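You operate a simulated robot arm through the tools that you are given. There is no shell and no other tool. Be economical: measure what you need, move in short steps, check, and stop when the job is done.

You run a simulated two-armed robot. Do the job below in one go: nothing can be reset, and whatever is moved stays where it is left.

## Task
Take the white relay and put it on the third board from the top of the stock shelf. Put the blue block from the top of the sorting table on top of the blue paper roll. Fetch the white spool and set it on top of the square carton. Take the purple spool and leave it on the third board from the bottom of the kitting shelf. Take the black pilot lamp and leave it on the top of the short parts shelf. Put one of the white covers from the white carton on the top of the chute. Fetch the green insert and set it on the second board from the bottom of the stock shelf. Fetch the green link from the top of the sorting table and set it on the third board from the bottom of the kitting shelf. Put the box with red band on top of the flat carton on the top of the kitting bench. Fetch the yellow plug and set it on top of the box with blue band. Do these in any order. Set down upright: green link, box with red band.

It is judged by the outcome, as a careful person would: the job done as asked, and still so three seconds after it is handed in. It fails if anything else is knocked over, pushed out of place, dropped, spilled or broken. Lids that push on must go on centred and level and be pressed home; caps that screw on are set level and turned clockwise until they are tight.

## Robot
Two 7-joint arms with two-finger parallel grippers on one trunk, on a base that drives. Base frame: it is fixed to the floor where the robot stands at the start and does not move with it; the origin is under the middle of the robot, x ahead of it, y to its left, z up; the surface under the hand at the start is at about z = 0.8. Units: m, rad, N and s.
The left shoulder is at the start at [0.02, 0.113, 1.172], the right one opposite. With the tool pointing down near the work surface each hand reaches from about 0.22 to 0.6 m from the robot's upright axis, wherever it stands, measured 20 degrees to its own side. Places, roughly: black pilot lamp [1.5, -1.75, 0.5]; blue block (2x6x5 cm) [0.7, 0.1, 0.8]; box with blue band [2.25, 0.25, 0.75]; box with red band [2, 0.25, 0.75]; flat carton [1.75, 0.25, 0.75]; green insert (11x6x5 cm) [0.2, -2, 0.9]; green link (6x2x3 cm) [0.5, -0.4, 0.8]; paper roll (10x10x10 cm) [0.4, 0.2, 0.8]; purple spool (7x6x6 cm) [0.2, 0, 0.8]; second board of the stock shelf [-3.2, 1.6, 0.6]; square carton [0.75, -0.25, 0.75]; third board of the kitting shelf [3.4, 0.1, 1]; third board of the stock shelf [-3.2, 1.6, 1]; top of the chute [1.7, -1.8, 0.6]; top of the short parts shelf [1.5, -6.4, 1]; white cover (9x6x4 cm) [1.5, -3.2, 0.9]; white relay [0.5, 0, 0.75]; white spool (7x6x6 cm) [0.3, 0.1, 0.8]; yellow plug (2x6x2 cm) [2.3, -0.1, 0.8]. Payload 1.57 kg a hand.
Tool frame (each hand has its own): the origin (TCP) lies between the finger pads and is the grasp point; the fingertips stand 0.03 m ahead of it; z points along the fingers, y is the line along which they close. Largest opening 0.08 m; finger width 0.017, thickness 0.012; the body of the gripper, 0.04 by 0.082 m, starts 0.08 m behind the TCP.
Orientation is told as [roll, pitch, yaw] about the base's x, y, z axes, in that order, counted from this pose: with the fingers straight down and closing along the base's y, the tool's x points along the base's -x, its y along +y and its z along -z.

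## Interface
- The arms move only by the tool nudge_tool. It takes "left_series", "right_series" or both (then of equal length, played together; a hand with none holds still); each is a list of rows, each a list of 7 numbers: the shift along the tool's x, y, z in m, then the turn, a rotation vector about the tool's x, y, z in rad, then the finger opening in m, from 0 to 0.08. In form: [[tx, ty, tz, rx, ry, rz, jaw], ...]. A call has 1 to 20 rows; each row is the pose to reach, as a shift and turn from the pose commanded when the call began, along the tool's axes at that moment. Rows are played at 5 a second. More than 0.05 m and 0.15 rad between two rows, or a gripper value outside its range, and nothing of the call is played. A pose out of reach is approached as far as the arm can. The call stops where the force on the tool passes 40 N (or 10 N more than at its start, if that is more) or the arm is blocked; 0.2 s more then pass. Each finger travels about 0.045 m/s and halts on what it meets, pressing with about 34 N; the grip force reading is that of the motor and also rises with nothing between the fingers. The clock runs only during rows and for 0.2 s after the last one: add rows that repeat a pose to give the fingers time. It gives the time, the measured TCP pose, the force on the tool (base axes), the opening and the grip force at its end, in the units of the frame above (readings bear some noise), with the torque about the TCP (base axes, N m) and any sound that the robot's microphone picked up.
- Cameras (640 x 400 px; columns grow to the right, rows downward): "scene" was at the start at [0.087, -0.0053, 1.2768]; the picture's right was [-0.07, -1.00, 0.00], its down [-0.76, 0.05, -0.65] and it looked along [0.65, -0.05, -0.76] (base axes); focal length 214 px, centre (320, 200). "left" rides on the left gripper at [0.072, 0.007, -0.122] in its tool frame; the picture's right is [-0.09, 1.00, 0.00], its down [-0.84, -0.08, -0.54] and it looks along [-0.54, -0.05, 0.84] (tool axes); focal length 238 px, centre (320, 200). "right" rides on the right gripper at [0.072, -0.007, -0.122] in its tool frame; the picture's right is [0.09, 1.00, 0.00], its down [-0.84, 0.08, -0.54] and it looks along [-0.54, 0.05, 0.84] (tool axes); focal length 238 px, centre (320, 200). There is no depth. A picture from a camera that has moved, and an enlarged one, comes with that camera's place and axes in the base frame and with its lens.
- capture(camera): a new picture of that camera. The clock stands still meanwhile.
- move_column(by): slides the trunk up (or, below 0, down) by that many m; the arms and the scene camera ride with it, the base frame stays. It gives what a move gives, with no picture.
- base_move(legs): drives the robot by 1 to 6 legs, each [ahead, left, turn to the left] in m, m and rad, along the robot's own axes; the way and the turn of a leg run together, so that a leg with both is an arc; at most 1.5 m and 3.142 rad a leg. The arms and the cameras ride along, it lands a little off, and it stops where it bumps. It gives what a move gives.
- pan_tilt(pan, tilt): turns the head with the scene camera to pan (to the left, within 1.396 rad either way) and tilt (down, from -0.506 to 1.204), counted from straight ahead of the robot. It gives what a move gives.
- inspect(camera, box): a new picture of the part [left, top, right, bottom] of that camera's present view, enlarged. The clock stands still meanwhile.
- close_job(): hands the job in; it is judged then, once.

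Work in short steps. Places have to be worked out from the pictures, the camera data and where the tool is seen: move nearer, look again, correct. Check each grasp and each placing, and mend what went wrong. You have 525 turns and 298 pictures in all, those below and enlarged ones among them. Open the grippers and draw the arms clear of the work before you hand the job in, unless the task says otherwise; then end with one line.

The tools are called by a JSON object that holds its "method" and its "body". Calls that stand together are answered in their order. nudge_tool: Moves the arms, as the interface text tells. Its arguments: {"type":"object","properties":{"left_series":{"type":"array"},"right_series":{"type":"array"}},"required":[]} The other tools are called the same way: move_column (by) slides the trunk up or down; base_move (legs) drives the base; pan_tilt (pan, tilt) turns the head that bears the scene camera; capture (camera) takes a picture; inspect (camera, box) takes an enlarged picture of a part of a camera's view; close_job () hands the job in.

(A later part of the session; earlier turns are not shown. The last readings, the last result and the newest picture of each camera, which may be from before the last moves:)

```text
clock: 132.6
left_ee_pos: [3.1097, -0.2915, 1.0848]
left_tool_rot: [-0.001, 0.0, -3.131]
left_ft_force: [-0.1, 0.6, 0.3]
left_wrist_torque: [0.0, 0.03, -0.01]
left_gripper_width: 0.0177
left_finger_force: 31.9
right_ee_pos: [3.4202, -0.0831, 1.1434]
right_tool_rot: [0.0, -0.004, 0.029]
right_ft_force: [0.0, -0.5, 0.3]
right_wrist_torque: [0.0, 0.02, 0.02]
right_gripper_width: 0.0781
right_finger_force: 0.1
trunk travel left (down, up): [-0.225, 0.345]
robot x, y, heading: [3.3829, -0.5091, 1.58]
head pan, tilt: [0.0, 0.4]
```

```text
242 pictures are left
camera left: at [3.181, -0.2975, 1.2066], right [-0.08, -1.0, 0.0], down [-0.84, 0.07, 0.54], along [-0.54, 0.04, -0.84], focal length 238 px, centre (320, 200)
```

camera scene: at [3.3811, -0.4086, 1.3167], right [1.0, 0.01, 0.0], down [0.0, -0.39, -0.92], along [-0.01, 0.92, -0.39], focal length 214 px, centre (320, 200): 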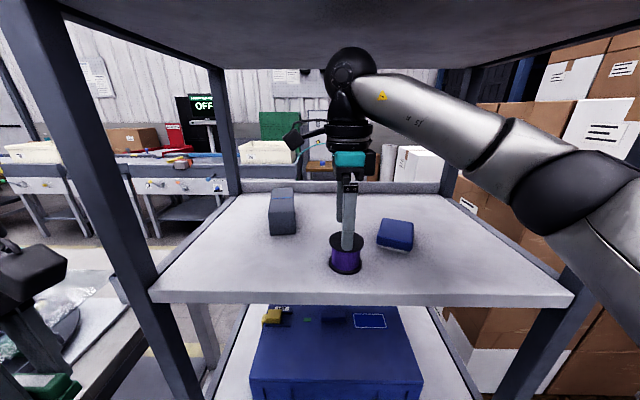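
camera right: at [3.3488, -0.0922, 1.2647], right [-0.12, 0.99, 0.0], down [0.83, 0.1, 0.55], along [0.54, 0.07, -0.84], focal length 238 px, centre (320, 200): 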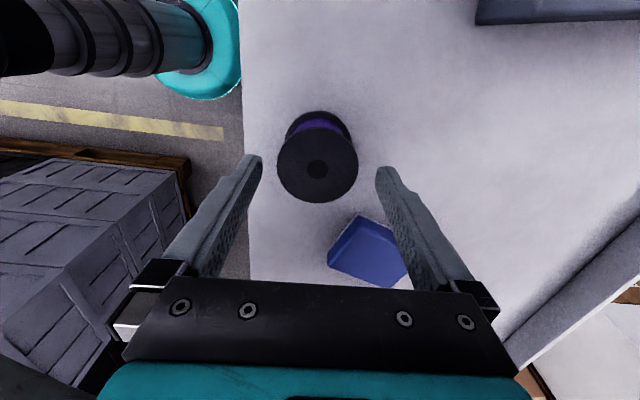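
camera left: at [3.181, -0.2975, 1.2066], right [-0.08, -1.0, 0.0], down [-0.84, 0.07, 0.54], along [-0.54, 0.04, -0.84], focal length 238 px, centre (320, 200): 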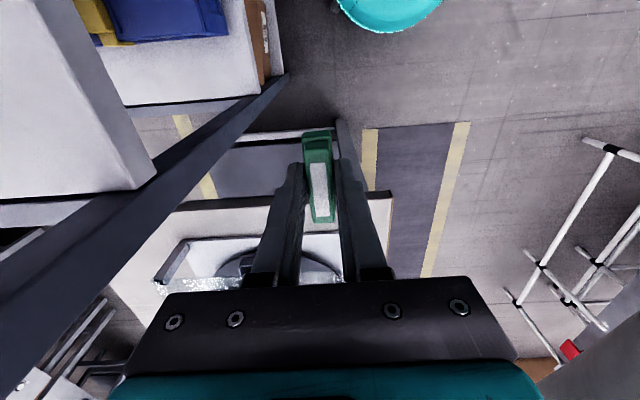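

One step was too long, so I'll resend it with shorter ones and bring the left hand in front of the board at x ≈ 3.29, raised.

{"method": "nudge_tool", "body": {"right_series": [[-0.04, -0.01, -0.005, 0, 0, 0, 0.078], [-0.07, -0.03, -0.005, 0, 0, 0, 0.078], [-0.07, -0.075, -0.005, 0, 0, 0, 0.078], [-0.07, -0.12, -0.005, 0, 0, 0, 0.078], [-0.08, -0.165, -0.005, 0, 0, 0, 0.078], [-0.11, -0.19, 0.0, 0, 0, 0, 0.078], [-0.15, -0.2, 0.0, 0, 0, 0, 0.078]], "left_series": [[0.02, 0, -0.01, 0, 0, 0, 0], [0.04, 0, -0.02, 0, 0, 0, 0], [0.07, 0, -0.025, 0, 0, 0, 0], [0.1, 0, -0.03, 0, 0, 0, 0], [0.13, 0, -0.03, 0, 0, 0, 0], [0.16, 0, -0.03, 0, 0, 0, 0], [0.18, 0, -0.03, 0, 0, 0, 0]]}}

{"method": "nudge_tool", "body": {"left_series": [[0, -0.045, 0, 0, 0, 0, 0], [0, -0.09, 0, 0, 0, 0, 0], [0, -0.135, 0, 0, 0, 0, 0], [0, -0.18, 0, 0, 0, 0, 0], [0, -0.21, 0, 0, 0, 0, 0]]}}

{"method": "capture", "body": {"camera": "left"}}

{"method": "capture", "body": {"camera": "scene"}}

```text
clock: 134.2
left_ee_pos: [3.2924, -0.2907, 1.1133]
left_tool_rot: [-0.001, 0.0, -3.13]
left_ft_force: [-0.5, -0.1, -0.5]
left_wrist_torque: [0.02, 0.01, 0.03]
left_gripper_width: 0.0175
left_finger_force: 32.5
right_ee_pos: [3.5744, -0.2789, 1.1441]
right_tool_rot: [0.0, -0.002, 0.029]
right_ft_force: [-1.2, -0.4, -0.5]
right_wrist_torque: [-0.02, 0.03, 0.02]
right_gripper_width: 0.0778
right_finger_force: 0.1
trunk travel left (down, up): [-0.225, 0.345]
robot x, y, heading: [3.3821, -0.511, 1.58]
head pan, tilt: [0.0, 0.4]
```

```text
clock: 135.4
left_ee_pos: [3.2889, -0.0798, 1.114]
left_tool_rot: [0.002, -0.001, -3.133]
left_ft_force: [0.0, 0.7, -0.2]
left_wrist_torque: [0.01, 0.01, -0.01]
left_gripper_width: 0.0178
left_finger_force: 32.5
right_ee_pos: [3.5735, -0.279, 1.1448]
right_tool_rot: [-0.001, -0.005, 0.027]
right_ft_force: [0.7, -0.1, -0.7]
right_wrist_torque: [0.0, 0.02, 0.03]
right_gripper_width: 0.0781
right_finger_force: 0.1
trunk travel left (down, up): [-0.225, 0.345]
robot x, y, heading: [3.3797, -0.5123, 1.582]
head pan, tilt: [0.0, 0.4]
```

```text
241 pictures are left
camera left: at [3.3597, -0.0853, 1.2366], right [-0.08, -1.0, 0.0], down [-0.84, 0.07, 0.54], along [-0.54, 0.04, -0.84], focal length 238 px, centre (320, 200)
```

left: 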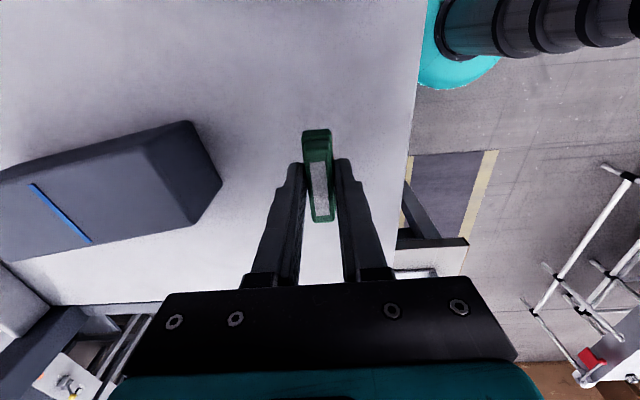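

```text
240 pictures are left
camera scene: at [3.3814, -0.4081, 1.3166], right [1.0, 0.01, 0.0], down [0.0, -0.39, -0.92], along [-0.01, 0.92, -0.39], focal length 214 px, centre (320, 200)
```

scene: 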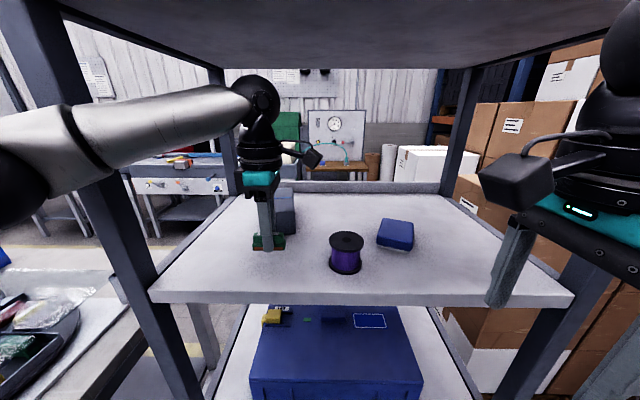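

The link is over the board, clear of the grey box. I'll lower about 27 mm to contact.

{"method": "nudge_tool", "body": {"left_series": [[0, 0, 0.012, 0, 0, 0, 0], [0, 0, 0.02, 0, 0, 0, 0], [0, 0, 0.024, 0, 0, 0, 0], [0, 0, 0.027, 0, 0, 0, 0], [0, 0, 0.03, 0, 0, 0, 0]]}}

```text
clock: 136.6
left_ee_pos: [3.2885, -0.0815, 1.0844]
left_tool_rot: [-0.001, 0.0, -3.132]
left_ft_force: [-0.6, 0.4, -0.7]
left_wrist_torque: [-0.01, 0.0, -0.04]
left_gripper_width: 0.0175
left_finger_force: 32.4
right_ee_pos: [3.574, -0.2788, 1.1439]
right_tool_rot: [0.002, -0.004, 0.028]
right_ft_force: [0.0, 0.2, 0.0]
right_wrist_torque: [-0.05, -0.03, 0.0]
right_gripper_width: 0.0781
right_finger_force: 0.1
trunk travel left (down, up): [-0.225, 0.345]
robot x, y, heading: [3.3833, -0.51, 1.581]
head pan, tilt: [0.0, 0.4]
```

No contact yet, so I'll go a few mm further.

{"method": "nudge_tool", "body": {"left_series": [[0, 0, 0.002, 0, 0, 0, 0], [0, 0, 0.004, 0, 0, 0, 0], [0, 0, 0.006, 0, 0, 0, 0]]}}

```text
clock: 137.4
left_ee_pos: [3.2895, -0.0798, 1.082]
left_tool_rot: [-0.009, 0.004, -3.132]
left_ft_force: [-1.6, 3.3, 23.4]
left_wrist_torque: [0.08, 0.04, -0.03]
left_gripper_width: 0.0178
left_finger_force: 33.0
right_ee_pos: [3.5737, -0.2801, 1.1452]
right_tool_rot: [0.002, -0.005, 0.029]
right_ft_force: [0.6, -0.4, 0.1]
right_wrist_torque: [-0.01, -0.01, -0.01]
right_gripper_width: 0.0781
right_finger_force: 0.2
trunk travel left (down, up): [-0.225, 0.345]
robot x, y, heading: [3.3832, -0.5114, 1.579]
head pan, tilt: [0.0, 0.4]
```

Contact. I'll ease off, release, lift, and withdraw the hand.

{"method": "nudge_tool", "body": {"left_series": [[0, 0, -0.003, 0, 0, 0, 0], [0, 0, -0.003, 0, 0, 0, 0.025], [0, 0, -0.003, 0, 0, 0, 0.035], [0, 0, -0.003, 0, 0, 0, 0.04], [0, 0, -0.03, 0, 0, 0, 0.04], [0, 0, -0.058, 0, 0, 0, 0.04], [0, 0.045, -0.058, 0, 0, 0, 0.04], [0, 0.09, -0.058, 0, 0, 0, 0.04], [0, 0.135, -0.058, 0, 0, 0, 0.04], [0, 0.18, -0.058, 0, 0, 0, 0.04], [0, 0.22, -0.058, 0, 0, 0, 0.04]]}}

{"method": "inspect", "body": {"camera": "scene", "box": [150, 170, 450, 310]}}

```text
clock: 139.8
left_ee_pos: [3.2891, -0.3017, 1.1362]
left_tool_rot: [0.002, 0.001, -3.134]
left_ft_force: [0.4, -0.6, 0.5]
left_wrist_torque: [0.02, -0.01, 0.01]
left_gripper_width: 0.04
left_finger_force: 0.2
right_ee_pos: [3.5728, -0.2794, 1.144]
right_tool_rot: [0.0, -0.004, 0.028]
right_ft_force: [1.6, 0.0, -0.3]
right_wrist_torque: [-0.01, 0.01, -0.02]
right_gripper_width: 0.078
right_finger_force: 0.1
trunk travel left (down, up): [-0.225, 0.345]
robot x, y, heading: [3.3831, -0.5147, 1.583]
head pan, tilt: [0.0, 0.4]
```

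```text
2.13 times, centred on (300, 240) of scene
camera zoom: at [3.3813, -0.4094, 1.3167], right [1.0, 0.01, 0.0], down [0.0, -0.39, -0.92], along [-0.01, 0.92, -0.39], focal length 458 px, centre (363, 115)
```

zoom: 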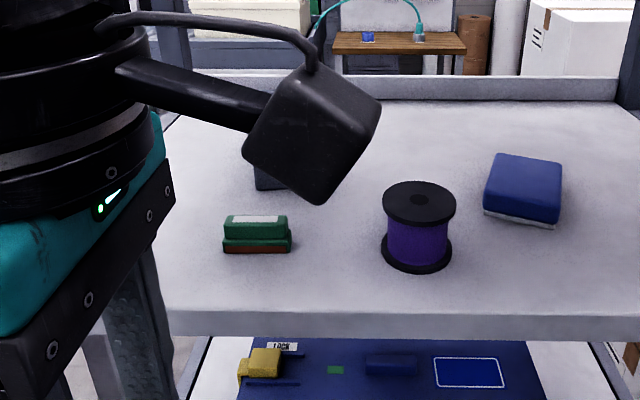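

The link and spool both stand properly on the board. Next is the yellow plug at about (2.3, -0.1): I'll back off, strafe left along the bench, and look.

{"method": "base_move", "body": {"legs": [[-0.36, 0, -0.01], [0, 1.08, 0]]}}

{"method": "pan_tilt", "body": {"pan": 0, "tilt": 0.65}}

{"method": "capture", "body": {"camera": "scene"}}

```text
clock: 147.2
left_ee_pos: [2.2394, -0.6536, 1.1368]
left_tool_rot: [-0.001, 0.001, 3.138]
left_ft_force: [0.5, 0.5, -0.1]
left_wrist_torque: [-0.01, -0.01, 0.0]
left_gripper_width: 0.04
left_finger_force: 0.0
right_ee_pos: [2.5218, -0.6352, 1.1438]
right_tool_rot: [0.0, -0.003, 0.013]
right_ft_force: [0.0, -0.4, 0.0]
right_wrist_torque: [0.02, -0.02, -0.01]
right_gripper_width: 0.0781
right_finger_force: 0.1
trunk travel left (down, up): [-0.225, 0.345]
robot x, y, heading: [2.3261, -0.8647, 1.564]
head pan, tilt: [0.0, 0.4]
```

```text
clock: 147.9
left_ee_pos: [2.2389, -0.652, 1.1365]
left_tool_rot: [0.0, 0.0, 3.136]
left_ft_force: [-0.5, 0.0, 0.1]
left_wrist_torque: [0.0, 0.01, 0.01]
left_gripper_width: 0.0402
left_finger_force: 0.1
right_ee_pos: [2.5227, -0.6353, 1.1447]
right_tool_rot: [0.001, -0.001, 0.014]
right_ft_force: [0.0, -0.2, -0.6]
right_wrist_torque: [-0.05, 0.0, 0.03]
right_gripper_width: 0.0779
right_finger_force: 0.0
trunk travel left (down, up): [-0.225, 0.345]
robot x, y, heading: [2.3289, -0.8642, 1.567]
head pan, tilt: [0.0, 0.649]
```

```text
238 pictures are left
camera scene: at [2.3282, -0.7687, 1.2942], right [1.0, -0.01, 0.0], down [0.0, -0.6, -0.8], along [0.0, 0.8, -0.6], focal length 214 px, centre (320, 200)
```

scene: 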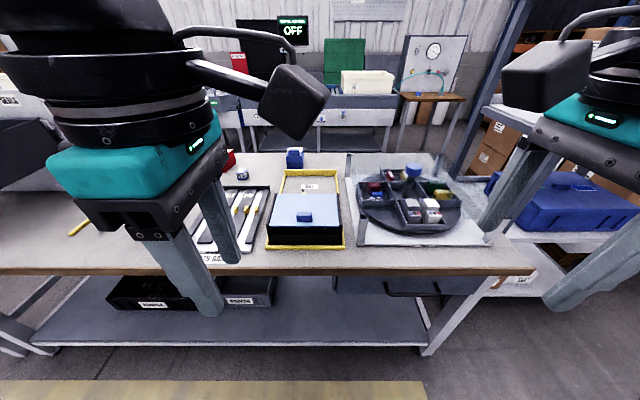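

I'll zoom in around (2.3, -0.1), where the plug should be.

{"method": "inspect", "body": {"camera": "scene", "box": [180, 130, 480, 280]}}

```text
2.13 times, centred on (330, 205) of scene
camera zoom: at [2.3282, -0.7687, 1.2942], right [1.0, -0.01, 0.0], down [0.0, -0.6, -0.8], along [0.0, 0.8, -0.6], focal length 458 px, centre (299, 189)
```

zoom: 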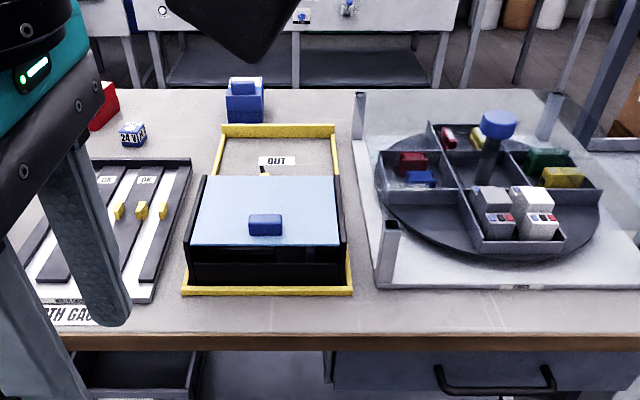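

A bit of yellow shows behind the black box with the blue lid, near (2.27, -0.07). I'll move closer and look down on it with the left-hand camera.

{"method": "base_move", "body": {"legs": [[0.17, 0, 0]]}}

{"method": "nudge_tool", "body": {"left_series": [[0.0, -0.045, 0, 0, 0, 0, 0.05], [0.01, -0.09, 0, 0, 0, 0, 0.06], [0.02, -0.135, 0, 0, 0, 0, 0.06], [0.03, -0.18, 0, 0, 0, 0, 0.06], [0.03, -0.22, 0, 0, 0, 0, 0.06], [0.03, -0.26, 0, 0, 0, 0, 0.06]]}}

{"method": "capture", "body": {"camera": "left"}}

{"method": "capture", "body": {"camera": "scene"}}

```text
clock: 149.4
left_ee_pos: [2.24, -0.4835, 1.1364]
left_tool_rot: [0.001, 0.0, 3.138]
left_ft_force: [-0.3, 0.1, -0.1]
left_wrist_torque: [-0.04, -0.01, -0.02]
left_gripper_width: 0.0401
left_finger_force: 0.1
right_ee_pos: [2.5217, -0.4671, 1.1449]
right_tool_rot: [0.001, -0.003, 0.017]
right_ft_force: [0.2, -0.6, 0.1]
right_wrist_torque: [-0.01, -0.04, 0.03]
right_gripper_width: 0.0782
right_finger_force: 0.0
trunk travel left (down, up): [-0.225, 0.345]
robot x, y, heading: [2.3262, -0.6949, 1.567]
head pan, tilt: [0.0, 0.649]
```

```text
clock: 150.8
left_ee_pos: [2.2721, -0.2249, 1.1366]
left_tool_rot: [0.002, -0.001, 3.138]
left_ft_force: [-0.9, 0.5, 1.2]
left_wrist_torque: [0.0, 0.01, -0.03]
left_gripper_width: 0.0601
left_finger_force: 0.1
right_ee_pos: [2.5239, -0.4668, 1.1443]
right_tool_rot: [-0.002, -0.005, 0.014]
right_ft_force: [0.2, -0.3, 0.1]
right_wrist_torque: [-0.01, -0.01, -0.02]
right_gripper_width: 0.0778
right_finger_force: 0.1
trunk travel left (down, up): [-0.225, 0.345]
robot x, y, heading: [2.3315, -0.6978, 1.569]
head pan, tilt: [0.0, 0.649]
```

```text
236 pictures are left
camera left: at [2.344, -0.2318, 1.259], right [-0.1, -1.0, 0.0], down [-0.84, 0.08, 0.54], along [-0.54, 0.05, -0.84], focal length 238 px, centre (320, 200)
```

left: 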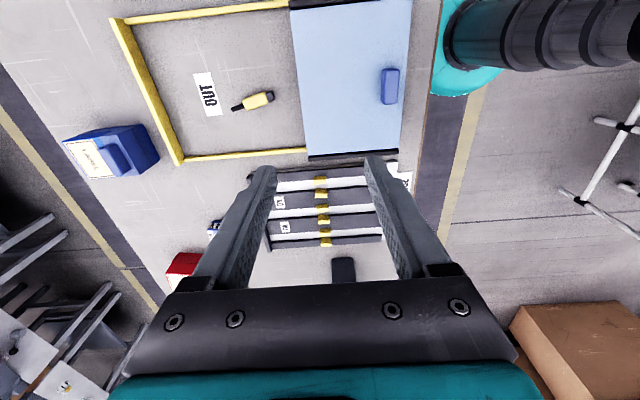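

```text
235 pictures are left
camera scene: at [2.3295, -0.5994, 1.2941], right [1.0, 0.0, 0.0], down [0.0, -0.6, -0.8], along [0.0, 0.8, -0.61], focal length 214 px, centre (320, 200)
```

scene: 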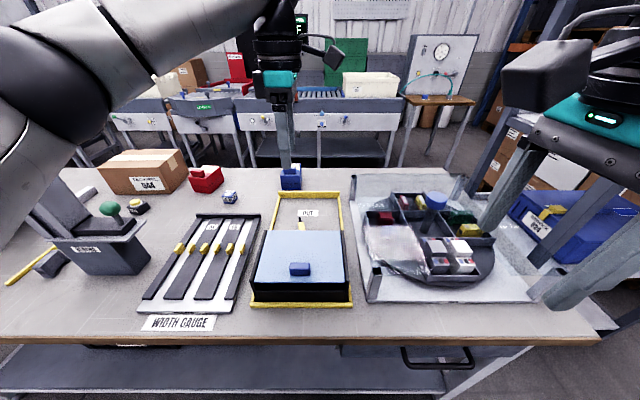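

The plug lies at about (2.276, -0.115) pointing almost along y. I'll turn the left hand so it closes across the plug and move above it.

{"method": "nudge_tool", "body": {"left_series": [[0.001, -0.01, 0, 0, 0, 0.136, 0.06], [0.001, -0.02, 0, 0, 0, 0.273, 0.06], [0.002, -0.03, 0, 0, 0, 0.41, 0.06], [0.002, -0.04, 0, 0, 0, 0.546, 0.06], [0.003, -0.05, 0.01, 0, 0, 0.683, 0.06], [0.003, -0.06, 0.03, 0, 0, 0.82, 0.06], [0.004, -0.07, 0.05, 0, 0, 0.956, 0.06], [0.004, -0.08, 0.07, 0, 0, 1.093, 0.06], [0.005, -0.095, 0.09, 0, 0, 1.23, 0.06], [0.005, -0.11, 0.11, 0, 0, 1.365, 0.06]]}}

{"method": "capture", "body": {"camera": "left"}}

```text
clock: 153.0
left_ee_pos: [2.2764, -0.136, 1.0325]
left_tool_rot: [-0.011, -0.006, 1.8]
left_ft_force: [-0.1, -0.1, 0.1]
left_wrist_torque: [-0.01, -0.01, -0.02]
left_gripper_width: 0.0598
left_finger_force: 0.0
left hand out of reach, approached as far as the arm can: row 9, 10
right_ee_pos: [2.521, -0.467, 1.1449]
right_tool_rot: [-0.001, -0.005, 0.016]
right_ft_force: [-0.7, 0.6, 0.3]
right_wrist_torque: [0.01, -0.02, 0.0]
right_gripper_width: 0.078
right_finger_force: 0.0
trunk travel left (down, up): [-0.225, 0.345]
robot x, y, heading: [2.3296, -0.6982, 1.565]
head pan, tilt: [0.0, 0.649]
```

```text
234 pictures are left
camera left: at [2.285, -0.2089, 1.1539], right [-0.99, -0.14, -0.01], down [-0.12, 0.83, 0.55], along [-0.07, 0.54, -0.84], focal length 238 px, centre (320, 200)
```

left: 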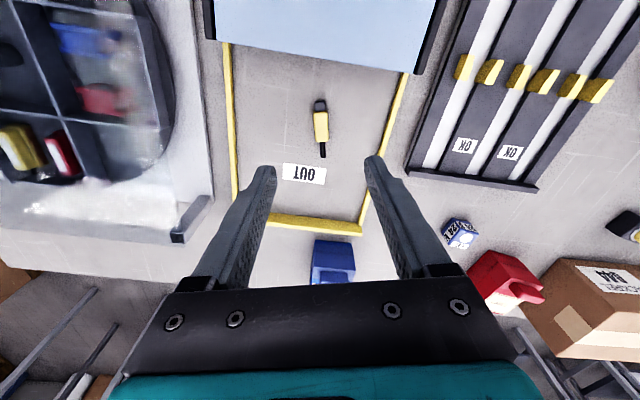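

The plug's body is centred at (2.2745, -0.119) and aligned with the hand. I'll descend to z ≈ 0.84, where reach is better.

{"method": "nudge_tool", "body": {"left_series": [[-0.004, 0, 0.045, 0, 0, 0, 0.06], [-0.009, -0.001, 0.09, 0, 0, 0, 0.05], [-0.014, -0.002, 0.135, 0, 0, 0, 0.05], [-0.017, -0.002, 0.165, 0, 0, 0, 0.05], [-0.017, -0.002, 0.19, 0, 0, 0, 0.05]]}}

{"method": "capture", "body": {"camera": "left"}}

```text
clock: 154.2
left_ee_pos: [2.2671, -0.1401, 0.843]
left_tool_rot: [-0.001, 0.001, 1.774]
left_ft_force: [0.1, -0.3, 0.4]
left_wrist_torque: [0.02, -0.03, 0.0]
left_gripper_width: 0.0501
left_finger_force: 0.1
left hand out of reach, approached as far as the arm can: row 3, 4, 5
right_ee_pos: [2.5233, -0.4659, 1.1441]
right_tool_rot: [-0.001, -0.002, 0.016]
right_ft_force: [-0.1, 0.4, 0.2]
right_wrist_torque: [0.02, -0.01, 0.01]
right_gripper_width: 0.0779
right_finger_force: 0.1
trunk travel left (down, up): [-0.225, 0.345]
robot x, y, heading: [2.3264, -0.6982, 1.561]
head pan, tilt: [0.0, 0.649]
```

```text
233 pictures are left
camera left: at [2.2745, -0.2119, 0.9654], right [-0.99, -0.11, 0.0], down [-0.09, 0.84, 0.54], along [-0.06, 0.54, -0.84], focal length 238 px, centre (320, 200)
```

left: 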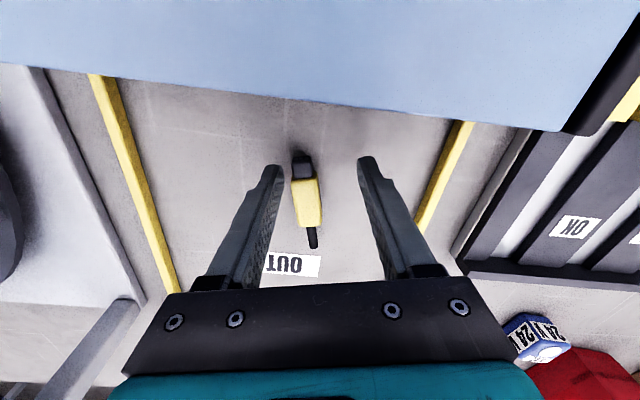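

The reach ends 3 cm short. I'll raise the hand slightly, drive 5 cm closer, and look again.

{"method": "nudge_tool", "body": {"left_series": [[0.01, 0, -0.04, 0, 0, 0, 0.05], [0.02, 0, -0.08, 0, 0, 0, 0.05]]}}

{"method": "base_move", "body": {"legs": [[0.05, 0, 0]]}}

{"method": "capture", "body": {"camera": "left"}}

```text
clock: 154.8
left_ee_pos: [2.2794, -0.1305, 0.9224]
left_tool_rot: [0.001, 0.002, 1.773]
left_ft_force: [-0.5, 0.1, -0.1]
left_wrist_torque: [0.07, 0.02, -0.01]
left_gripper_width: 0.05
left_finger_force: 0.0
left hand out of reach, approached as far as the arm can: row 1, 2
right_ee_pos: [2.5234, -0.466, 1.1447]
right_tool_rot: [-0.001, -0.004, 0.016]
right_ft_force: [0.3, 0.2, -0.4]
right_wrist_torque: [-0.01, 0.01, -0.03]
right_gripper_width: 0.0782
right_finger_force: 0.2
trunk travel left (down, up): [-0.225, 0.345]
robot x, y, heading: [2.3298, -0.6965, 1.567]
head pan, tilt: [0.0, 0.649]
```

```text
clock: 155.7
left_ee_pos: [2.2796, -0.0813, 0.9209]
left_tool_rot: [0.0, 0.002, 1.775]
left_ft_force: [0.0, 0.6, 0.3]
left_wrist_torque: [-0.02, 0.01, 0.01]
left_gripper_width: 0.05
left_finger_force: 0.0
right_ee_pos: [2.5239, -0.4154, 1.1433]
right_tool_rot: [0.0, -0.004, 0.017]
right_ft_force: [0.0, 0.0, -0.1]
right_wrist_torque: [0.0, -0.03, 0.05]
right_gripper_width: 0.0778
right_finger_force: 0.1
trunk travel left (down, up): [-0.225, 0.345]
robot x, y, heading: [2.3326, -0.6488, 1.567]
head pan, tilt: [0.0, 0.649]
```

```text
232 pictures are left
camera left: at [2.2865, -0.1536, 1.0434], right [-0.99, -0.11, 0.0], down [-0.09, 0.84, 0.54], along [-0.06, 0.54, -0.84], focal length 238 px, centre (320, 200)
```

left: 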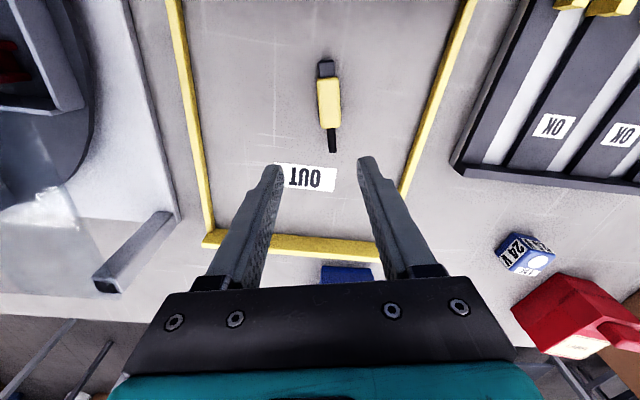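

The plug is at (2.274, -0.113). I'll shift back 3 cm and descend to z ≈ 0.838.

{"method": "nudge_tool", "body": {"left_series": [[0.015, 0.006, 0.0, 0, 0, 0, 0.05], [0.029, 0.012, 0.02, 0, 0, 0, 0.05], [0.029, 0.012, 0.055, 0, 0, 0, 0.05], [0.029, 0.012, 0.08, 0, 0, 0, 0.05]]}}

{"method": "capture", "body": {"camera": "left"}}

```text
clock: 156.7
left_ee_pos: [2.2779, -0.095, 0.8359]
left_tool_rot: [0.001, 0.004, 1.774]
left_ft_force: [0.3, 0.1, -0.1]
left_wrist_torque: [-0.02, -0.03, -0.01]
left_gripper_width: 0.0501
left_finger_force: 0.0
left hand out of reach, approached as far as the arm can: row 1, 2, 3, 4
right_ee_pos: [2.5236, -0.4168, 1.1448]
right_tool_rot: [-0.001, -0.003, 0.017]
right_ft_force: [0.2, -0.3, -0.2]
right_wrist_torque: [0.0, 0.04, -0.01]
right_gripper_width: 0.0781
right_finger_force: 0.2
trunk travel left (down, up): [-0.225, 0.345]
robot x, y, heading: [2.3292, -0.6479, 1.57]
head pan, tilt: [0.0, 0.649]
```

```text
231 pictures are left
camera left: at [2.2856, -0.1674, 0.9591], right [-0.99, -0.11, 0.0], down [-0.09, 0.84, 0.54], along [-0.06, 0.54, -0.84], focal length 238 px, centre (320, 200)
```

left: 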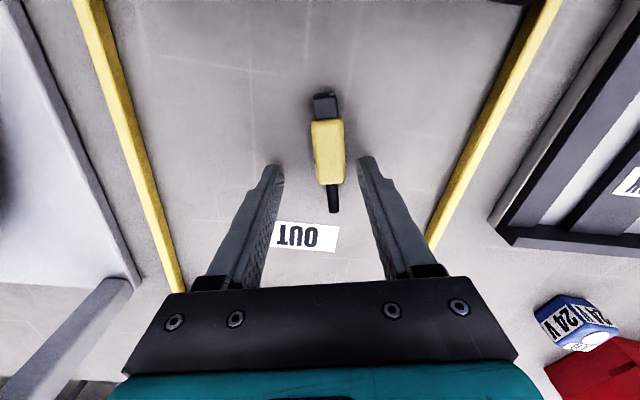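

Commanded and measured poses differ because of the reach limit. I'll step back further in small amounts until the hand follows.

{"method": "nudge_tool", "body": {"left_series": [[0.01, 0.002, 0.0, 0, 0, 0, 0.05], [0.02, 0.002, 0.0, 0, 0, 0, 0.05]]}}

```text
clock: 157.3
left_ee_pos: [2.2824, -0.0975, 0.8333]
left_tool_rot: [0.001, 0.003, 1.774]
left_ft_force: [0.7, -0.5, 0.3]
left_wrist_torque: [-0.04, -0.04, 0.03]
left_gripper_width: 0.0502
left_finger_force: 0.1
left hand out of reach, approached as far as the arm can: row 1, 2
right_ee_pos: [2.5243, -0.4165, 1.1435]
right_tool_rot: [0.0, -0.004, 0.015]
right_ft_force: [0.1, 0.1, 0.5]
right_wrist_torque: [0.0, 0.01, 0.04]
right_gripper_width: 0.0781
right_finger_force: 0.1
trunk travel left (down, up): [-0.225, 0.345]
robot x, y, heading: [2.3297, -0.6443, 1.566]
head pan, tilt: [0.0, 0.649]
```

Still at the limit; I'll go on.

{"method": "nudge_tool", "body": {"left_series": [[0.01, 0.004, 0.0, 0, 0, 0, 0.05], [0.02, 0.008, 0.0, 0, 0, 0, 0.05]]}}

{"method": "capture", "body": {"camera": "left"}}

```text
clock: 157.9
left_ee_pos: [2.2826, -0.0979, 0.8334]
left_tool_rot: [0.002, 0.003, 1.775]
left_ft_force: [0.5, 0.6, 0.7]
left_wrist_torque: [0.0, 0.01, 0.0]
left_gripper_width: 0.0503
left_finger_force: 0.0
left hand out of reach, approached as far as the arm can: row 1, 2
right_ee_pos: [2.5237, -0.4171, 1.1447]
right_tool_rot: [-0.001, -0.002, 0.015]
right_ft_force: [-0.6, -0.7, 0.2]
right_wrist_torque: [-0.05, -0.02, 0.0]
right_gripper_width: 0.0779
right_finger_force: 0.1
trunk travel left (down, up): [-0.225, 0.345]
robot x, y, heading: [2.3314, -0.6503, 1.563]
head pan, tilt: [0.0, 0.649]
```

```text
230 pictures are left
camera left: at [2.2897, -0.1691, 0.9561], right [-0.99, -0.11, 0.0], down [-0.09, 0.84, 0.54], along [-0.06, 0.54, -0.84], focal length 238 px, centre (320, 200)
```

left: 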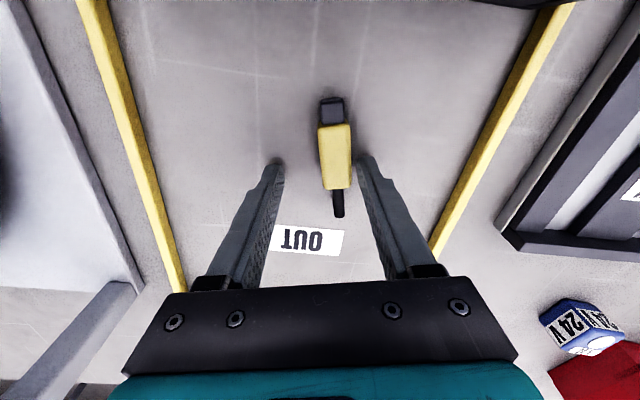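

The arm seems stuck at a joint limit rather than a reach limit. I'll lift and turn the wrist back a little to free it.

{"method": "nudge_tool", "body": {"left_series": [[0.01, 0.0, -0.04, 0, 0, 0, 0.05], [0.03, 0.0, -0.08, 0, 0, 0, 0.05], [0.05, 0.0, -0.12, 0, 0, 0.1, 0.05], [0.07, 0.0, -0.15, 0, 0, 0.2, 0.05], [0.09, 0.0, -0.15, 0, 0, 0.2, 0.05]]}}

```text
clock: 159.1
left_ee_pos: [2.3223, -0.0927, 0.9821]
left_tool_rot: [0.001, 0.003, 1.573]
left_ft_force: [0.3, 0.8, -0.7]
left_wrist_torque: [0.0, 0.04, 0.03]
left_gripper_width: 0.0497
left_finger_force: 0.1
left hand out of reach, approached as far as the arm can: row 1, 2, 3, 4, 5
right_ee_pos: [2.5233, -0.4177, 1.1437]
right_tool_rot: [-0.001, -0.002, 0.016]
right_ft_force: [0.3, 0.0, -0.3]
right_wrist_torque: [0.02, -0.02, -0.01]
right_gripper_width: 0.078
right_finger_force: 0.2
trunk travel left (down, up): [-0.225, 0.345]
robot x, y, heading: [2.3313, -0.6461, 1.566]
head pan, tilt: [0.0, 0.649]
```

The hand isn't following the pull-back, as if the straight arm is stuck. I'll try a sideways and upward move to bend the elbow again.

{"method": "nudge_tool", "body": {"left_series": [[0.03, 0.03, -0.03, 0, 0, 0, 0.05], [0.06, 0.05, -0.06, 0, 0, 0, 0.05], [0.09, 0.07, -0.09, 0, 0, 0, 0.05], [0.12, 0.07, -0.12, 0, 0, 0, 0.05]]}}

{"method": "capture", "body": {"camera": "scene"}}

```text
refused: row 1 steps farther than a row can; nothing moved
```

```text
229 pictures are left
camera scene: at [2.3295, -0.5504, 1.2941], right [1.0, 0.0, 0.0], down [0.0, -0.6, -0.8], along [0.0, 0.8, -0.6], focal length 214 px, centre (320, 200)
```

scene: 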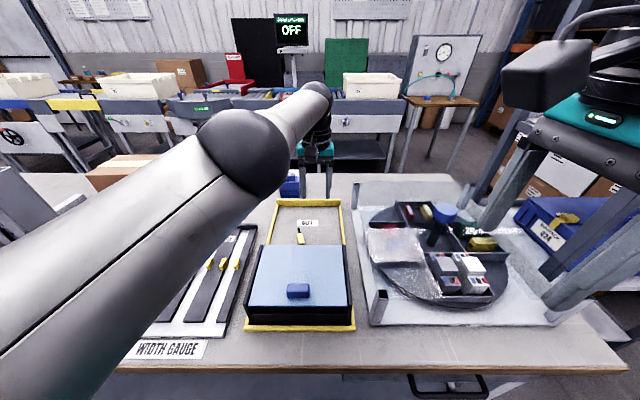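

The arm is almost straight. I'll resend the move with smaller rows.

{"method": "nudge_tool", "body": {"left_series": [[0.02, 0.02, -0.025, 0, 0, 0, 0.05], [0.045, 0.04, -0.05, 0, 0, 0, 0.05], [0.07, 0.06, -0.075, 0, 0, 0, 0.05], [0.1, 0.06, -0.1, 0, 0, 0, 0.05], [0.14, 0.06, -0.12, 0, 0, 0, 0.05]]}}

```text
clock: 160.3
left_ee_pos: [2.294, -0.1088, 1.1192]
left_tool_rot: [-0.003, 0.004, 1.574]
left_ft_force: [-0.7, 0.1, 0.2]
left_wrist_torque: [-0.04, 0.0, 0.01]
left_gripper_width: 0.05
left_finger_force: 0.2
left hand out of reach, approached as far as the arm can: row 1, 2, 3, 4, 5
right_ee_pos: [2.5238, -0.416, 1.1454]
right_tool_rot: [0.001, -0.003, 0.015]
right_ft_force: [0.5, 1.3, -0.1]
right_wrist_torque: [0.0, 0.0, -0.03]
right_gripper_width: 0.0781
right_finger_force: 0.0
trunk travel left (down, up): [-0.225, 0.345]
robot x, y, heading: [2.3333, -0.6477, 1.566]
head pan, tilt: [0.0, 0.649]
```

The elbow is stuck near its straight limit. I'll pull back much further in larger steps to make it fold.

{"method": "nudge_tool", "body": {"left_series": [[0.045, 0, 0, 0, 0, 0, 0.05], [0.09, 0, 0, 0, 0, 0, 0.05], [0.135, 0, 0, 0, 0, 0, 0.05], [0.18, 0, 0, 0, 0, 0, 0.05]]}}

```text
clock: 161.3
left_ee_pos: [2.3473, -0.1409, 1.1586]
left_tool_rot: [0.001, 0.001, 1.572]
left_ft_force: [-0.8, 0.4, -0.5]
left_wrist_torque: [-0.01, 0.0, -0.02]
left_gripper_width: 0.0501
left_finger_force: 0.0
left hand out of reach, approached as far as the arm can: row 1, 2, 3, 4
right_ee_pos: [2.5245, -0.4176, 1.1449]
right_tool_rot: [-0.001, -0.004, 0.016]
right_ft_force: [-0.1, -0.1, -0.1]
right_wrist_torque: [0.0, 0.04, -0.01]
right_gripper_width: 0.0776
right_finger_force: 0.1
trunk travel left (down, up): [-0.225, 0.345]
robot x, y, heading: [2.331, -0.6495, 1.567]
head pan, tilt: [0.0, 0.649]
```

It begins to give (the shoulder–wrist distance shrank slightly). I'll keep pulling, with an upward component.

{"method": "nudge_tool", "body": {"left_series": [[0.045, 0, 0, 0, 0, 0, 0.05], [0.09, 0, 0, 0, 0, 0, 0.05], [0.135, 0, 0, 0, 0, 0, 0.05], [0.18, 0, 0, 0, 0, 0, 0.05], [0.22, 0, 0, 0, 0, 0, 0.05], [0.26, 0, 0, 0, 0, 0, 0.05]]}}

```text
clock: 162.7
left_ee_pos: [2.3857, -0.1763, 1.1975]
left_tool_rot: [0.0, 0.002, 1.575]
left_ft_force: [0.2, 0.2, 0.9]
left_wrist_torque: [-0.03, -0.01, 0.01]
left_gripper_width: 0.0499
left_finger_force: 0.0
left hand out of reach, approached as far as the arm can: row 1, 2, 3, 4, 5, 6
right_ee_pos: [2.523, -0.4166, 1.1451]
right_tool_rot: [0.0, -0.003, 0.016]
right_ft_force: [0.3, 0.7, -0.5]
right_wrist_torque: [0.02, -0.03, 0.01]
right_gripper_width: 0.078
right_finger_force: 0.0
trunk travel left (down, up): [-0.225, 0.345]
robot x, y, heading: [2.3297, -0.6476, 1.568]
head pan, tilt: [0.0, 0.649]
```

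Next I'll retrace the way in: turn the wrist back to the earlier yaw while pulling back.

{"method": "nudge_tool", "body": {"left_series": [[0.01, 0.01, 0, 0, 0, -0.145, 0.05], [0.02, 0.02, 0, 0, 0, -0.29, 0.05], [0.03, 0.03, 0, 0, 0, -0.435, 0.05], [0.04, 0.04, 0, 0, 0, -0.58, 0.05], [0.05, 0.05, 0, 0, 0, -0.725, 0.05], [0.06, 0.06, 0, 0, 0, -0.87, 0.05], [0.07, 0.07, 0, 0, 0, -1.015, 0.05], [0.08, 0.08, 0, 0, 0, -1.16, 0.05], [0.09, 0.1, 0, 0, 0, -1.305, 0.05], [0.11, 0.11, 0, 0, 0, -1.45, 0.05], [0.15, 0.11, 0, 0, 0, -1.55, 0.05], [0.19, 0.11, 0, 0, 0, -1.55, 0.05]]}}

{"method": "capture", "body": {"camera": "scene"}}

```text
clock: 165.3
left_ee_pos: [2.3768, -0.1764, 1.2072]
left_tool_rot: [0.004, 0.0, 3.123]
left_ft_force: [0.1, -1.6, 0.2]
left_wrist_torque: [0.0, 0.02, -0.03]
left_gripper_width: 0.0499
left_finger_force: 0.1
left hand out of reach, approached as far as the arm can: row 1, 2, 3, 4, 5, 6, 7, 8, 9, 10, 11, 12
right_ee_pos: [2.5234, -0.4169, 1.1446]
right_tool_rot: [0.0, -0.003, 0.014]
right_ft_force: [0.2, -0.1, 0.5]
right_wrist_torque: [0.03, 0.04, -0.03]
right_gripper_width: 0.078
right_finger_force: 0.0
trunk travel left (down, up): [-0.225, 0.345]
robot x, y, heading: [2.3321, -0.6477, 1.569]
head pan, tilt: [0.0, 0.649]
```

```text
228 pictures are left
camera scene: at [2.3298, -0.5507, 1.2942], right [1.0, 0.0, 0.0], down [0.0, -0.6, -0.8], along [0.0, 0.8, -0.6], focal length 214 px, centre (320, 200)
```

scene: 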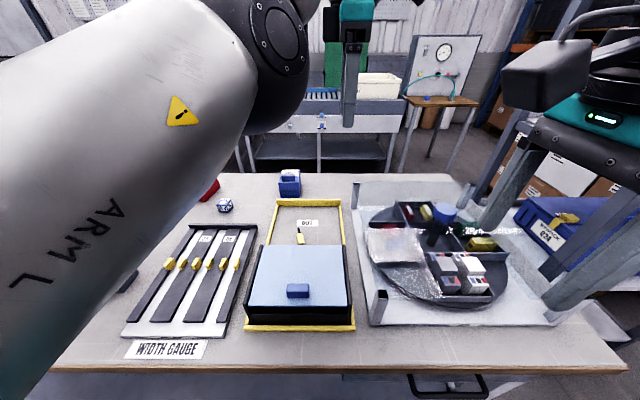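

I'll pull straight toward the shoulder over a long distance, including downward, to force the elbow to fold.

{"method": "nudge_tool", "body": {"left_series": [[-0.014, 0.039, 0.02, 0, 0, 0, 0.05], [-0.028, 0.078, 0.04, 0, 0, 0, 0.05], [-0.042, 0.117, 0.06, 0, 0, 0, 0.05], [-0.056, 0.156, 0.08, 0, 0, 0, 0.05], [-0.07, 0.195, 0.1, 0, 0, 0, 0.05], [-0.084, 0.234, 0.12, 0, 0, 0, 0.05], [-0.098, 0.273, 0.14, 0, 0, 0, 0.05], [-0.098, 0.273, 0.14, 0, 0, 0, 0.05], [-0.098, 0.273, 0.14, 0, 0, 0, 0.05]]}}

```text
clock: 167.3
left_ee_pos: [2.3749, -0.1758, 1.2085]
left_tool_rot: [0.004, -0.002, 3.124]
left_ft_force: [0.1, 0.0, 0.3]
left_wrist_torque: [0.01, -0.01, -0.03]
left_gripper_width: 0.05
left_finger_force: 0.0
left hand out of reach, approached as far as the arm can: row 1, 2, 3, 4, 5, 6, 7, 8, 9
right_ee_pos: [2.5238, -0.4161, 1.1446]
right_tool_rot: [0.001, -0.003, 0.018]
right_ft_force: [0.1, -0.2, 0.1]
right_wrist_torque: [-0.02, -0.02, -0.02]
right_gripper_width: 0.078
right_finger_force: 0.1
trunk travel left (down, up): [-0.225, 0.345]
robot x, y, heading: [2.3301, -0.6448, 1.57]
head pan, tilt: [0.0, 0.649]
```

Radial pulling has no effect. I'll move tangentially to the arm's own side (toward -x) and down, where the elbow should be freer.

{"method": "nudge_tool", "body": {"left_series": [[-0.04, 0, 0.0, 0, 0, 0, 0.05], [-0.08, 0, 0.0, 0, 0, 0, 0.05], [-0.12, 0, 0.0, 0, 0, 0, 0.05], [-0.16, 0.0, 0.02, 0, 0, 0, 0.05], [-0.2, 0.0, 0.04, 0, 0, 0, 0.05], [-0.24, 0.0, 0.06, 0, 0, 0, 0.05], [-0.28, 0.0, 0.08, 0, 0, 0, 0.05]]}}

{"method": "capture", "body": {"camera": "scene"}}

```text
clock: 168.9
left_ee_pos: [2.0859, -0.163, 1.1282]
left_tool_rot: [0.0, -0.001, 3.123]
left_ft_force: [-0.2, 0.0, -0.1]
left_wrist_torque: [0.0, 0.0, 0.0]
left_gripper_width: 0.0501
left_finger_force: 0.1
right_ee_pos: [2.5218, -0.4164, 1.1447]
right_tool_rot: [-0.001, -0.006, 0.015]
right_ft_force: [-0.1, 0.2, -0.1]
right_wrist_torque: [0.0, -0.04, 0.04]
right_gripper_width: 0.0779
right_finger_force: 0.1
trunk travel left (down, up): [-0.225, 0.345]
robot x, y, heading: [2.3264, -0.6469, 1.565]
head pan, tilt: [0.0, 0.649]
```

```text
227 pictures are left
camera scene: at [2.3286, -0.5502, 1.2941], right [1.0, 0.0, 0.0], down [0.0, -0.6, -0.8], along [0.0, 0.8, -0.6], focal length 214 px, centre (320, 200)
```

scene: 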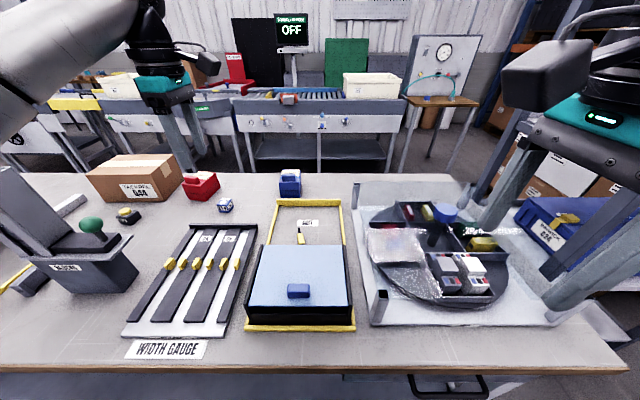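

The arm is free again. I'll pull the hand back a little, then shift the robot right and slightly closer so the plug is on the left arm's natural side.

{"method": "nudge_tool", "body": {"left_series": [[0, 0.04, 0, 0, 0, 0, 0.05], [0, 0.08, 0, 0, 0, 0, 0.05], [0, 0.12, 0, 0, 0, 0, 0.05]]}}

{"method": "base_move", "body": {"legs": [[0, -0.14, 0], [0.035, 0, 0]]}}

```text
clock: 169.7
left_ee_pos: [2.0848, -0.2848, 1.1284]
left_tool_rot: [0.002, 0.0, 3.124]
left_ft_force: [0.3, -0.4, 1.0]
left_wrist_torque: [0.03, -0.03, -0.03]
left_gripper_width: 0.0499
left_finger_force: 0.1
right_ee_pos: [2.5232, -0.417, 1.1443]
right_tool_rot: [0.0, -0.005, 0.016]
right_ft_force: [0.1, -0.9, -0.4]
right_wrist_torque: [-0.01, 0.0, 0.02]
right_gripper_width: 0.0783
right_finger_force: 0.1
trunk travel left (down, up): [-0.225, 0.345]
robot x, y, heading: [2.3271, -0.6488, 1.566]
head pan, tilt: [0.0, 0.649]
```

```text
clock: 171.5
left_ee_pos: [2.226, -0.2495, 1.1277]
left_tool_rot: [0.003, 0.001, 3.124]
left_ft_force: [-0.3, 0.0, 0.3]
left_wrist_torque: [-0.01, 0.01, 0.0]
left_gripper_width: 0.0499
left_finger_force: 0.0
right_ee_pos: [2.6628, -0.3813, 1.1447]
right_tool_rot: [0.0, -0.003, 0.015]
right_ft_force: [-0.4, -0.4, 0.0]
right_wrist_torque: [0.01, 0.01, 0.0]
right_gripper_width: 0.0781
right_finger_force: 0.1
trunk travel left (down, up): [-0.225, 0.345]
robot x, y, heading: [2.4698, -0.6121, 1.567]
head pan, tilt: [0.0, 0.649]
```

Now the plug is 0.5 m ahead on the left arm's side. I'll turn the hand and move above the plug again.

{"method": "nudge_tool", "body": {"left_series": [[0.005, -0.014, 0.0, 0, 0, 0.135, 0.05], [0.01, -0.027, 0.0, 0, 0, 0.27, 0.05], [0.015, -0.041, 0.0, 0, 0, 0.405, 0.05], [0.02, -0.055, 0.02, 0, 0, 0.54, 0.05], [0.024, -0.068, 0.045, 0, 0, 0.675, 0.05], [0.03, -0.082, 0.07, 0, 0, 0.81, 0.05], [0.034, -0.096, 0.1, 0, 0, 0.945, 0.05], [0.038, -0.11, 0.125, 0, 0, 1.08, 0.05], [0.043, -0.124, 0.15, 0, 0, 1.215, 0.05], [0.048, -0.137, 0.178, 0, 0, 1.35, 0.05]]}}

{"method": "capture", "body": {"camera": "left"}}

```text
clock: 173.7
left_ee_pos: [2.2765, -0.1156, 0.9501]
left_tool_rot: [0.0, 0.002, 1.772]
left_ft_force: [-0.3, 0.1, -0.6]
left_wrist_torque: [-0.01, 0.0, 0.01]
left_gripper_width: 0.0499
left_finger_force: 0.1
right_ee_pos: [2.6637, -0.3823, 1.1451]
right_tool_rot: [0.0, -0.003, 0.018]
right_ft_force: [0.0, 0.2, -0.6]
right_wrist_torque: [0.02, 0.02, 0.01]
right_gripper_width: 0.0779
right_finger_force: 0.1
trunk travel left (down, up): [-0.225, 0.345]
robot x, y, heading: [2.4665, -0.6126, 1.57]
head pan, tilt: [0.0, 0.649]
```

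```text
226 pictures are left
camera left: at [2.2836, -0.1867, 1.0721], right [-0.99, -0.11, 0.0], down [-0.09, 0.84, 0.54], along [-0.06, 0.54, -0.84], focal length 238 px, centre (320, 200)
```

left: 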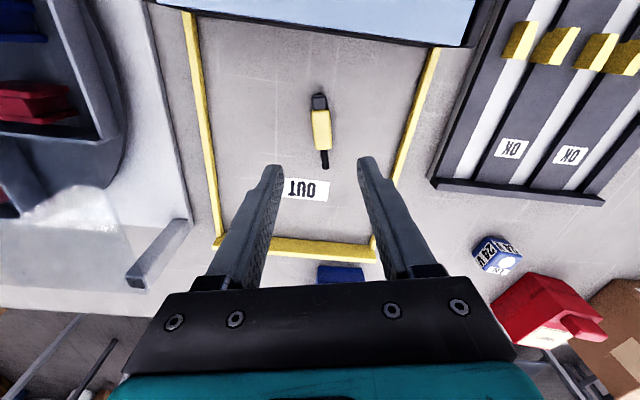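

The hand is aligned over (2.2736, -0.110). I'll descend to z ≈ 0.836 and grip.

{"method": "nudge_tool", "body": {"left_series": [[-0.003, 0.002, 0.04, 0, 0, 0, 0.05], [-0.006, 0.002, 0.08, 0, 0, 0, 0.05], [-0.006, 0.002, 0.105, 0, 0, 0, 0.05], [-0.006, 0.002, 0.114, 0, 0, 0, 0.05], [-0.006, 0.002, 0.114, 0, 0, 0, 0.03], [-0.006, 0.002, 0.114, 0, 0, 0, 0.01], [-0.006, 0.002, 0.114, 0, 0, 0, 0.0], [-0.006, 0.002, 0.114, 0, 0, 0, 0.0]]}}

{"method": "capture", "body": {"camera": "left"}}

```text
clock: 175.5
left_ee_pos: [2.2736, -0.1089, 0.837]
left_tool_rot: [0.0, 0.003, 1.774]
left_ft_force: [-0.5, -0.2, 0.0]
left_wrist_torque: [-0.03, -0.01, -0.04]
left_gripper_width: 0.0186
left_finger_force: 29.9
right_ee_pos: [2.6637, -0.3821, 1.1442]
right_tool_rot: [0.0, -0.003, 0.016]
right_ft_force: [0.2, 0.4, 0.1]
right_wrist_torque: [0.03, -0.03, -0.01]
right_gripper_width: 0.0779
right_finger_force: 0.1
trunk travel left (down, up): [-0.225, 0.345]
robot x, y, heading: [2.4688, -0.6123, 1.566]
head pan, tilt: [0.0, 0.649]
```

```text
225 pictures are left
camera left: at [2.2806, -0.1816, 0.9596], right [-0.99, -0.11, 0.0], down [-0.09, 0.84, 0.54], along [-0.06, 0.54, -0.84], focal length 238 px, centre (320, 200)
```

left: 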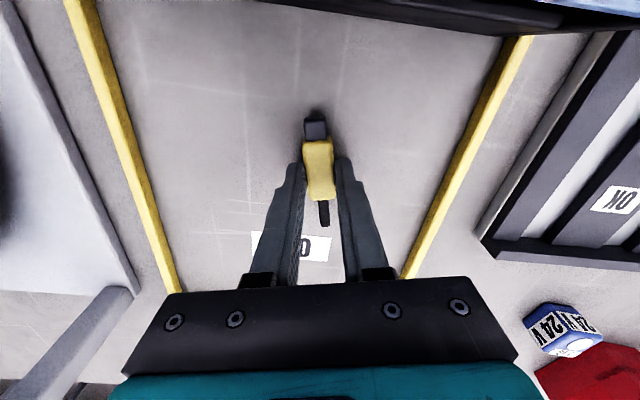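

The plug is held. I'll lift it, pull the arms in, and go round to the left side of the bench.

{"method": "nudge_tool", "body": {"left_series": [[0, 0, -0.045, 0, 0, 0, 0], [0, 0, -0.09, 0, 0, 0, 0], [0, 0, -0.135, 0, 0, 0, 0], [0, 0, -0.18, 0, 0, 0, 0], [0.02, 0, -0.22, 0, 0, 0, 0], [0.06, 0, -0.24, 0, 0, 0, 0], [0.1, 0, -0.25, 0, 0, 0, 0], [0.14, 0, -0.25, 0, 0, 0, 0], [0.18, 0, -0.25, 0, 0, 0, 0], [0.2, 0, -0.25, 0, 0, 0, 0]]}}

{"method": "base_move", "body": {"legs": [[-0.29, 0, 0], [0, 1.48, 0], [0, 1.48, 0]]}}

{"method": "capture", "body": {"camera": "left"}}

```text
clock: 177.7
left_ee_pos: [2.3135, -0.3045, 1.0859]
left_tool_rot: [0.002, 0.003, 1.775]
left_ft_force: [0.6, 0.8, -0.3]
left_wrist_torque: [0.03, -0.01, -0.01]
left_gripper_width: 0.0189
left_finger_force: 32.7
right_ee_pos: [2.6631, -0.3831, 1.1447]
right_tool_rot: [0.001, -0.003, 0.016]
right_ft_force: [0.3, -0.3, 0.3]
right_wrist_torque: [0.01, 0.04, 0.0]
right_gripper_width: 0.0781
right_finger_force: 0.1
trunk travel left (down, up): [-0.225, 0.345]
robot x, y, heading: [2.4712, -0.6102, 1.571]
head pan, tilt: [0.0, 0.649]
```

```text
clock: 193.7
left_ee_pos: [-0.6587, -0.5623, 1.0865]
left_tool_rot: [0.0, 0.003, 1.761]
left_ft_force: [0.2, 0.1, -0.1]
left_wrist_torque: [0.04, -0.02, 0.0]
left_gripper_width: 0.0186
left_finger_force: 32.9
right_ee_pos: [-0.31, -0.6448, 1.1448]
right_tool_rot: [-0.001, -0.005, 0.003]
right_ft_force: [-0.6, -0.4, -0.1]
right_wrist_torque: [0.03, -0.01, 0.03]
right_gripper_width: 0.078
right_finger_force: 0.1
trunk travel left (down, up): [-0.225, 0.345]
robot x, y, heading: [-0.5032, -0.8711, 1.558]
head pan, tilt: [0.0, 0.649]
```

```text
224 pictures are left
camera left: at [-0.6523, -0.6336, 1.2079], right [-1.0, -0.1, 0.0], down [-0.08, 0.84, 0.54], along [-0.05, 0.54, -0.84], focal length 238 px, centre (320, 200)
```

left: 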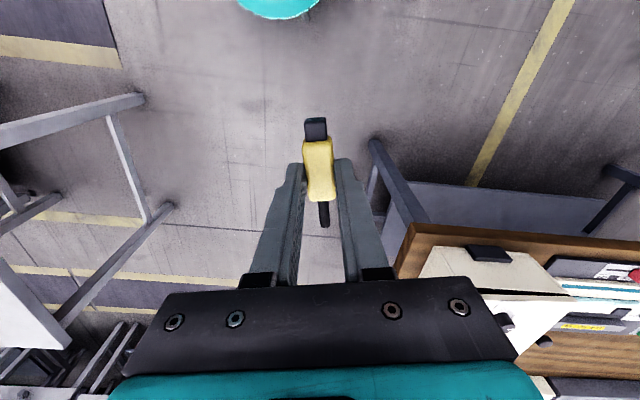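

There is another wooden bench on the left side. I'll look ahead before driving between it and the table.

{"method": "capture", "body": {"camera": "scene"}}

```text
223 pictures are left
camera scene: at [-0.505, -0.7754, 1.2941], right [1.0, -0.02, 0.0], down [-0.01, -0.6, -0.8], along [0.01, 0.8, -0.6], focal length 214 px, centre (320, 200)
```

scene: 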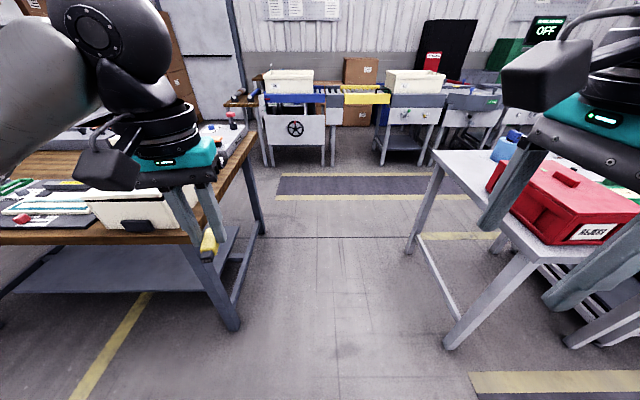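

The passage is clear with its centre at about x = -0.4. I'll drive through to y ≈ 0.98, then strafe right along the aisle to x ≈ 2.0.

{"method": "base_move", "body": {"legs": [[0, -0.1, 0.013], [1.4, 0, 0], [0.42, 0, 0], [0, -1.3, 0], [0, -1.1, 0]]}}

{"method": "pan_tilt", "body": {"pan": -1.3, "tilt": 0.5}}

{"method": "capture", "body": {"camera": "scene"}}

```text
clock: 214.8
left_ee_pos: [1.7651, 1.3256, 1.0845]
left_tool_rot: [-0.001, 0.002, 1.799]
left_ft_force: [0.6, -0.4, -0.5]
left_wrist_torque: [0.01, 0.04, -0.02]
left_gripper_width: 0.0186
left_finger_force: 34.0
right_ee_pos: [2.1164, 1.2555, 1.1442]
right_tool_rot: [0.0, -0.002, 0.041]
right_ft_force: [-0.4, 0.3, 0.6]
right_wrist_torque: [0.0, 0.0, 0.0]
right_gripper_width: 0.078
right_finger_force: 0.1
trunk travel left (down, up): [-0.225, 0.345]
robot x, y, heading: [1.928, 1.0166, 1.591]
head pan, tilt: [0.0, 0.649]
```

```text
clock: 216.3
left_ee_pos: [1.7637, 1.3256, 1.0856]
left_tool_rot: [0.0, 0.0, 1.8]
left_ft_force: [-0.8, -0.1, -0.3]
left_wrist_torque: [0.0, 0.0, 0.0]
left_gripper_width: 0.0185
left_finger_force: 33.3
right_ee_pos: [2.1157, 1.2557, 1.1445]
right_tool_rot: [0.001, -0.004, 0.042]
right_ft_force: [0.2, -0.5, -0.6]
right_wrist_torque: [-0.01, -0.01, 0.02]
right_gripper_width: 0.078
right_finger_force: 0.1
trunk travel left (down, up): [-0.225, 0.345]
robot x, y, heading: [1.9274, 1.021, 1.587]
head pan, tilt: [-1.3, 0.499]
```

```text
222 pictures are left
camera scene: at [2.015, 1.0567, 1.3075], right [0.29, -0.96, 0.0], down [-0.46, -0.14, -0.88], along [0.84, 0.25, -0.48], focal length 214 px, centre (320, 200)
```

scene: 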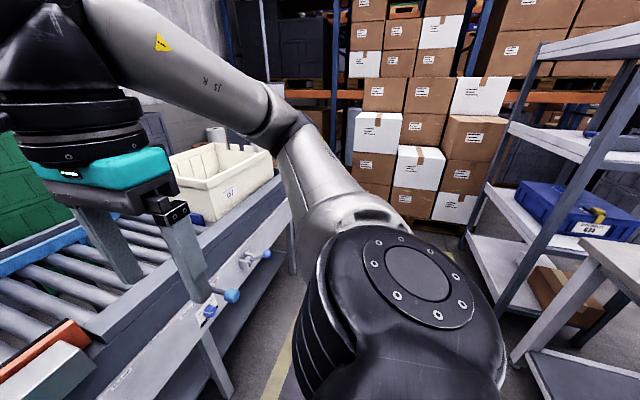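

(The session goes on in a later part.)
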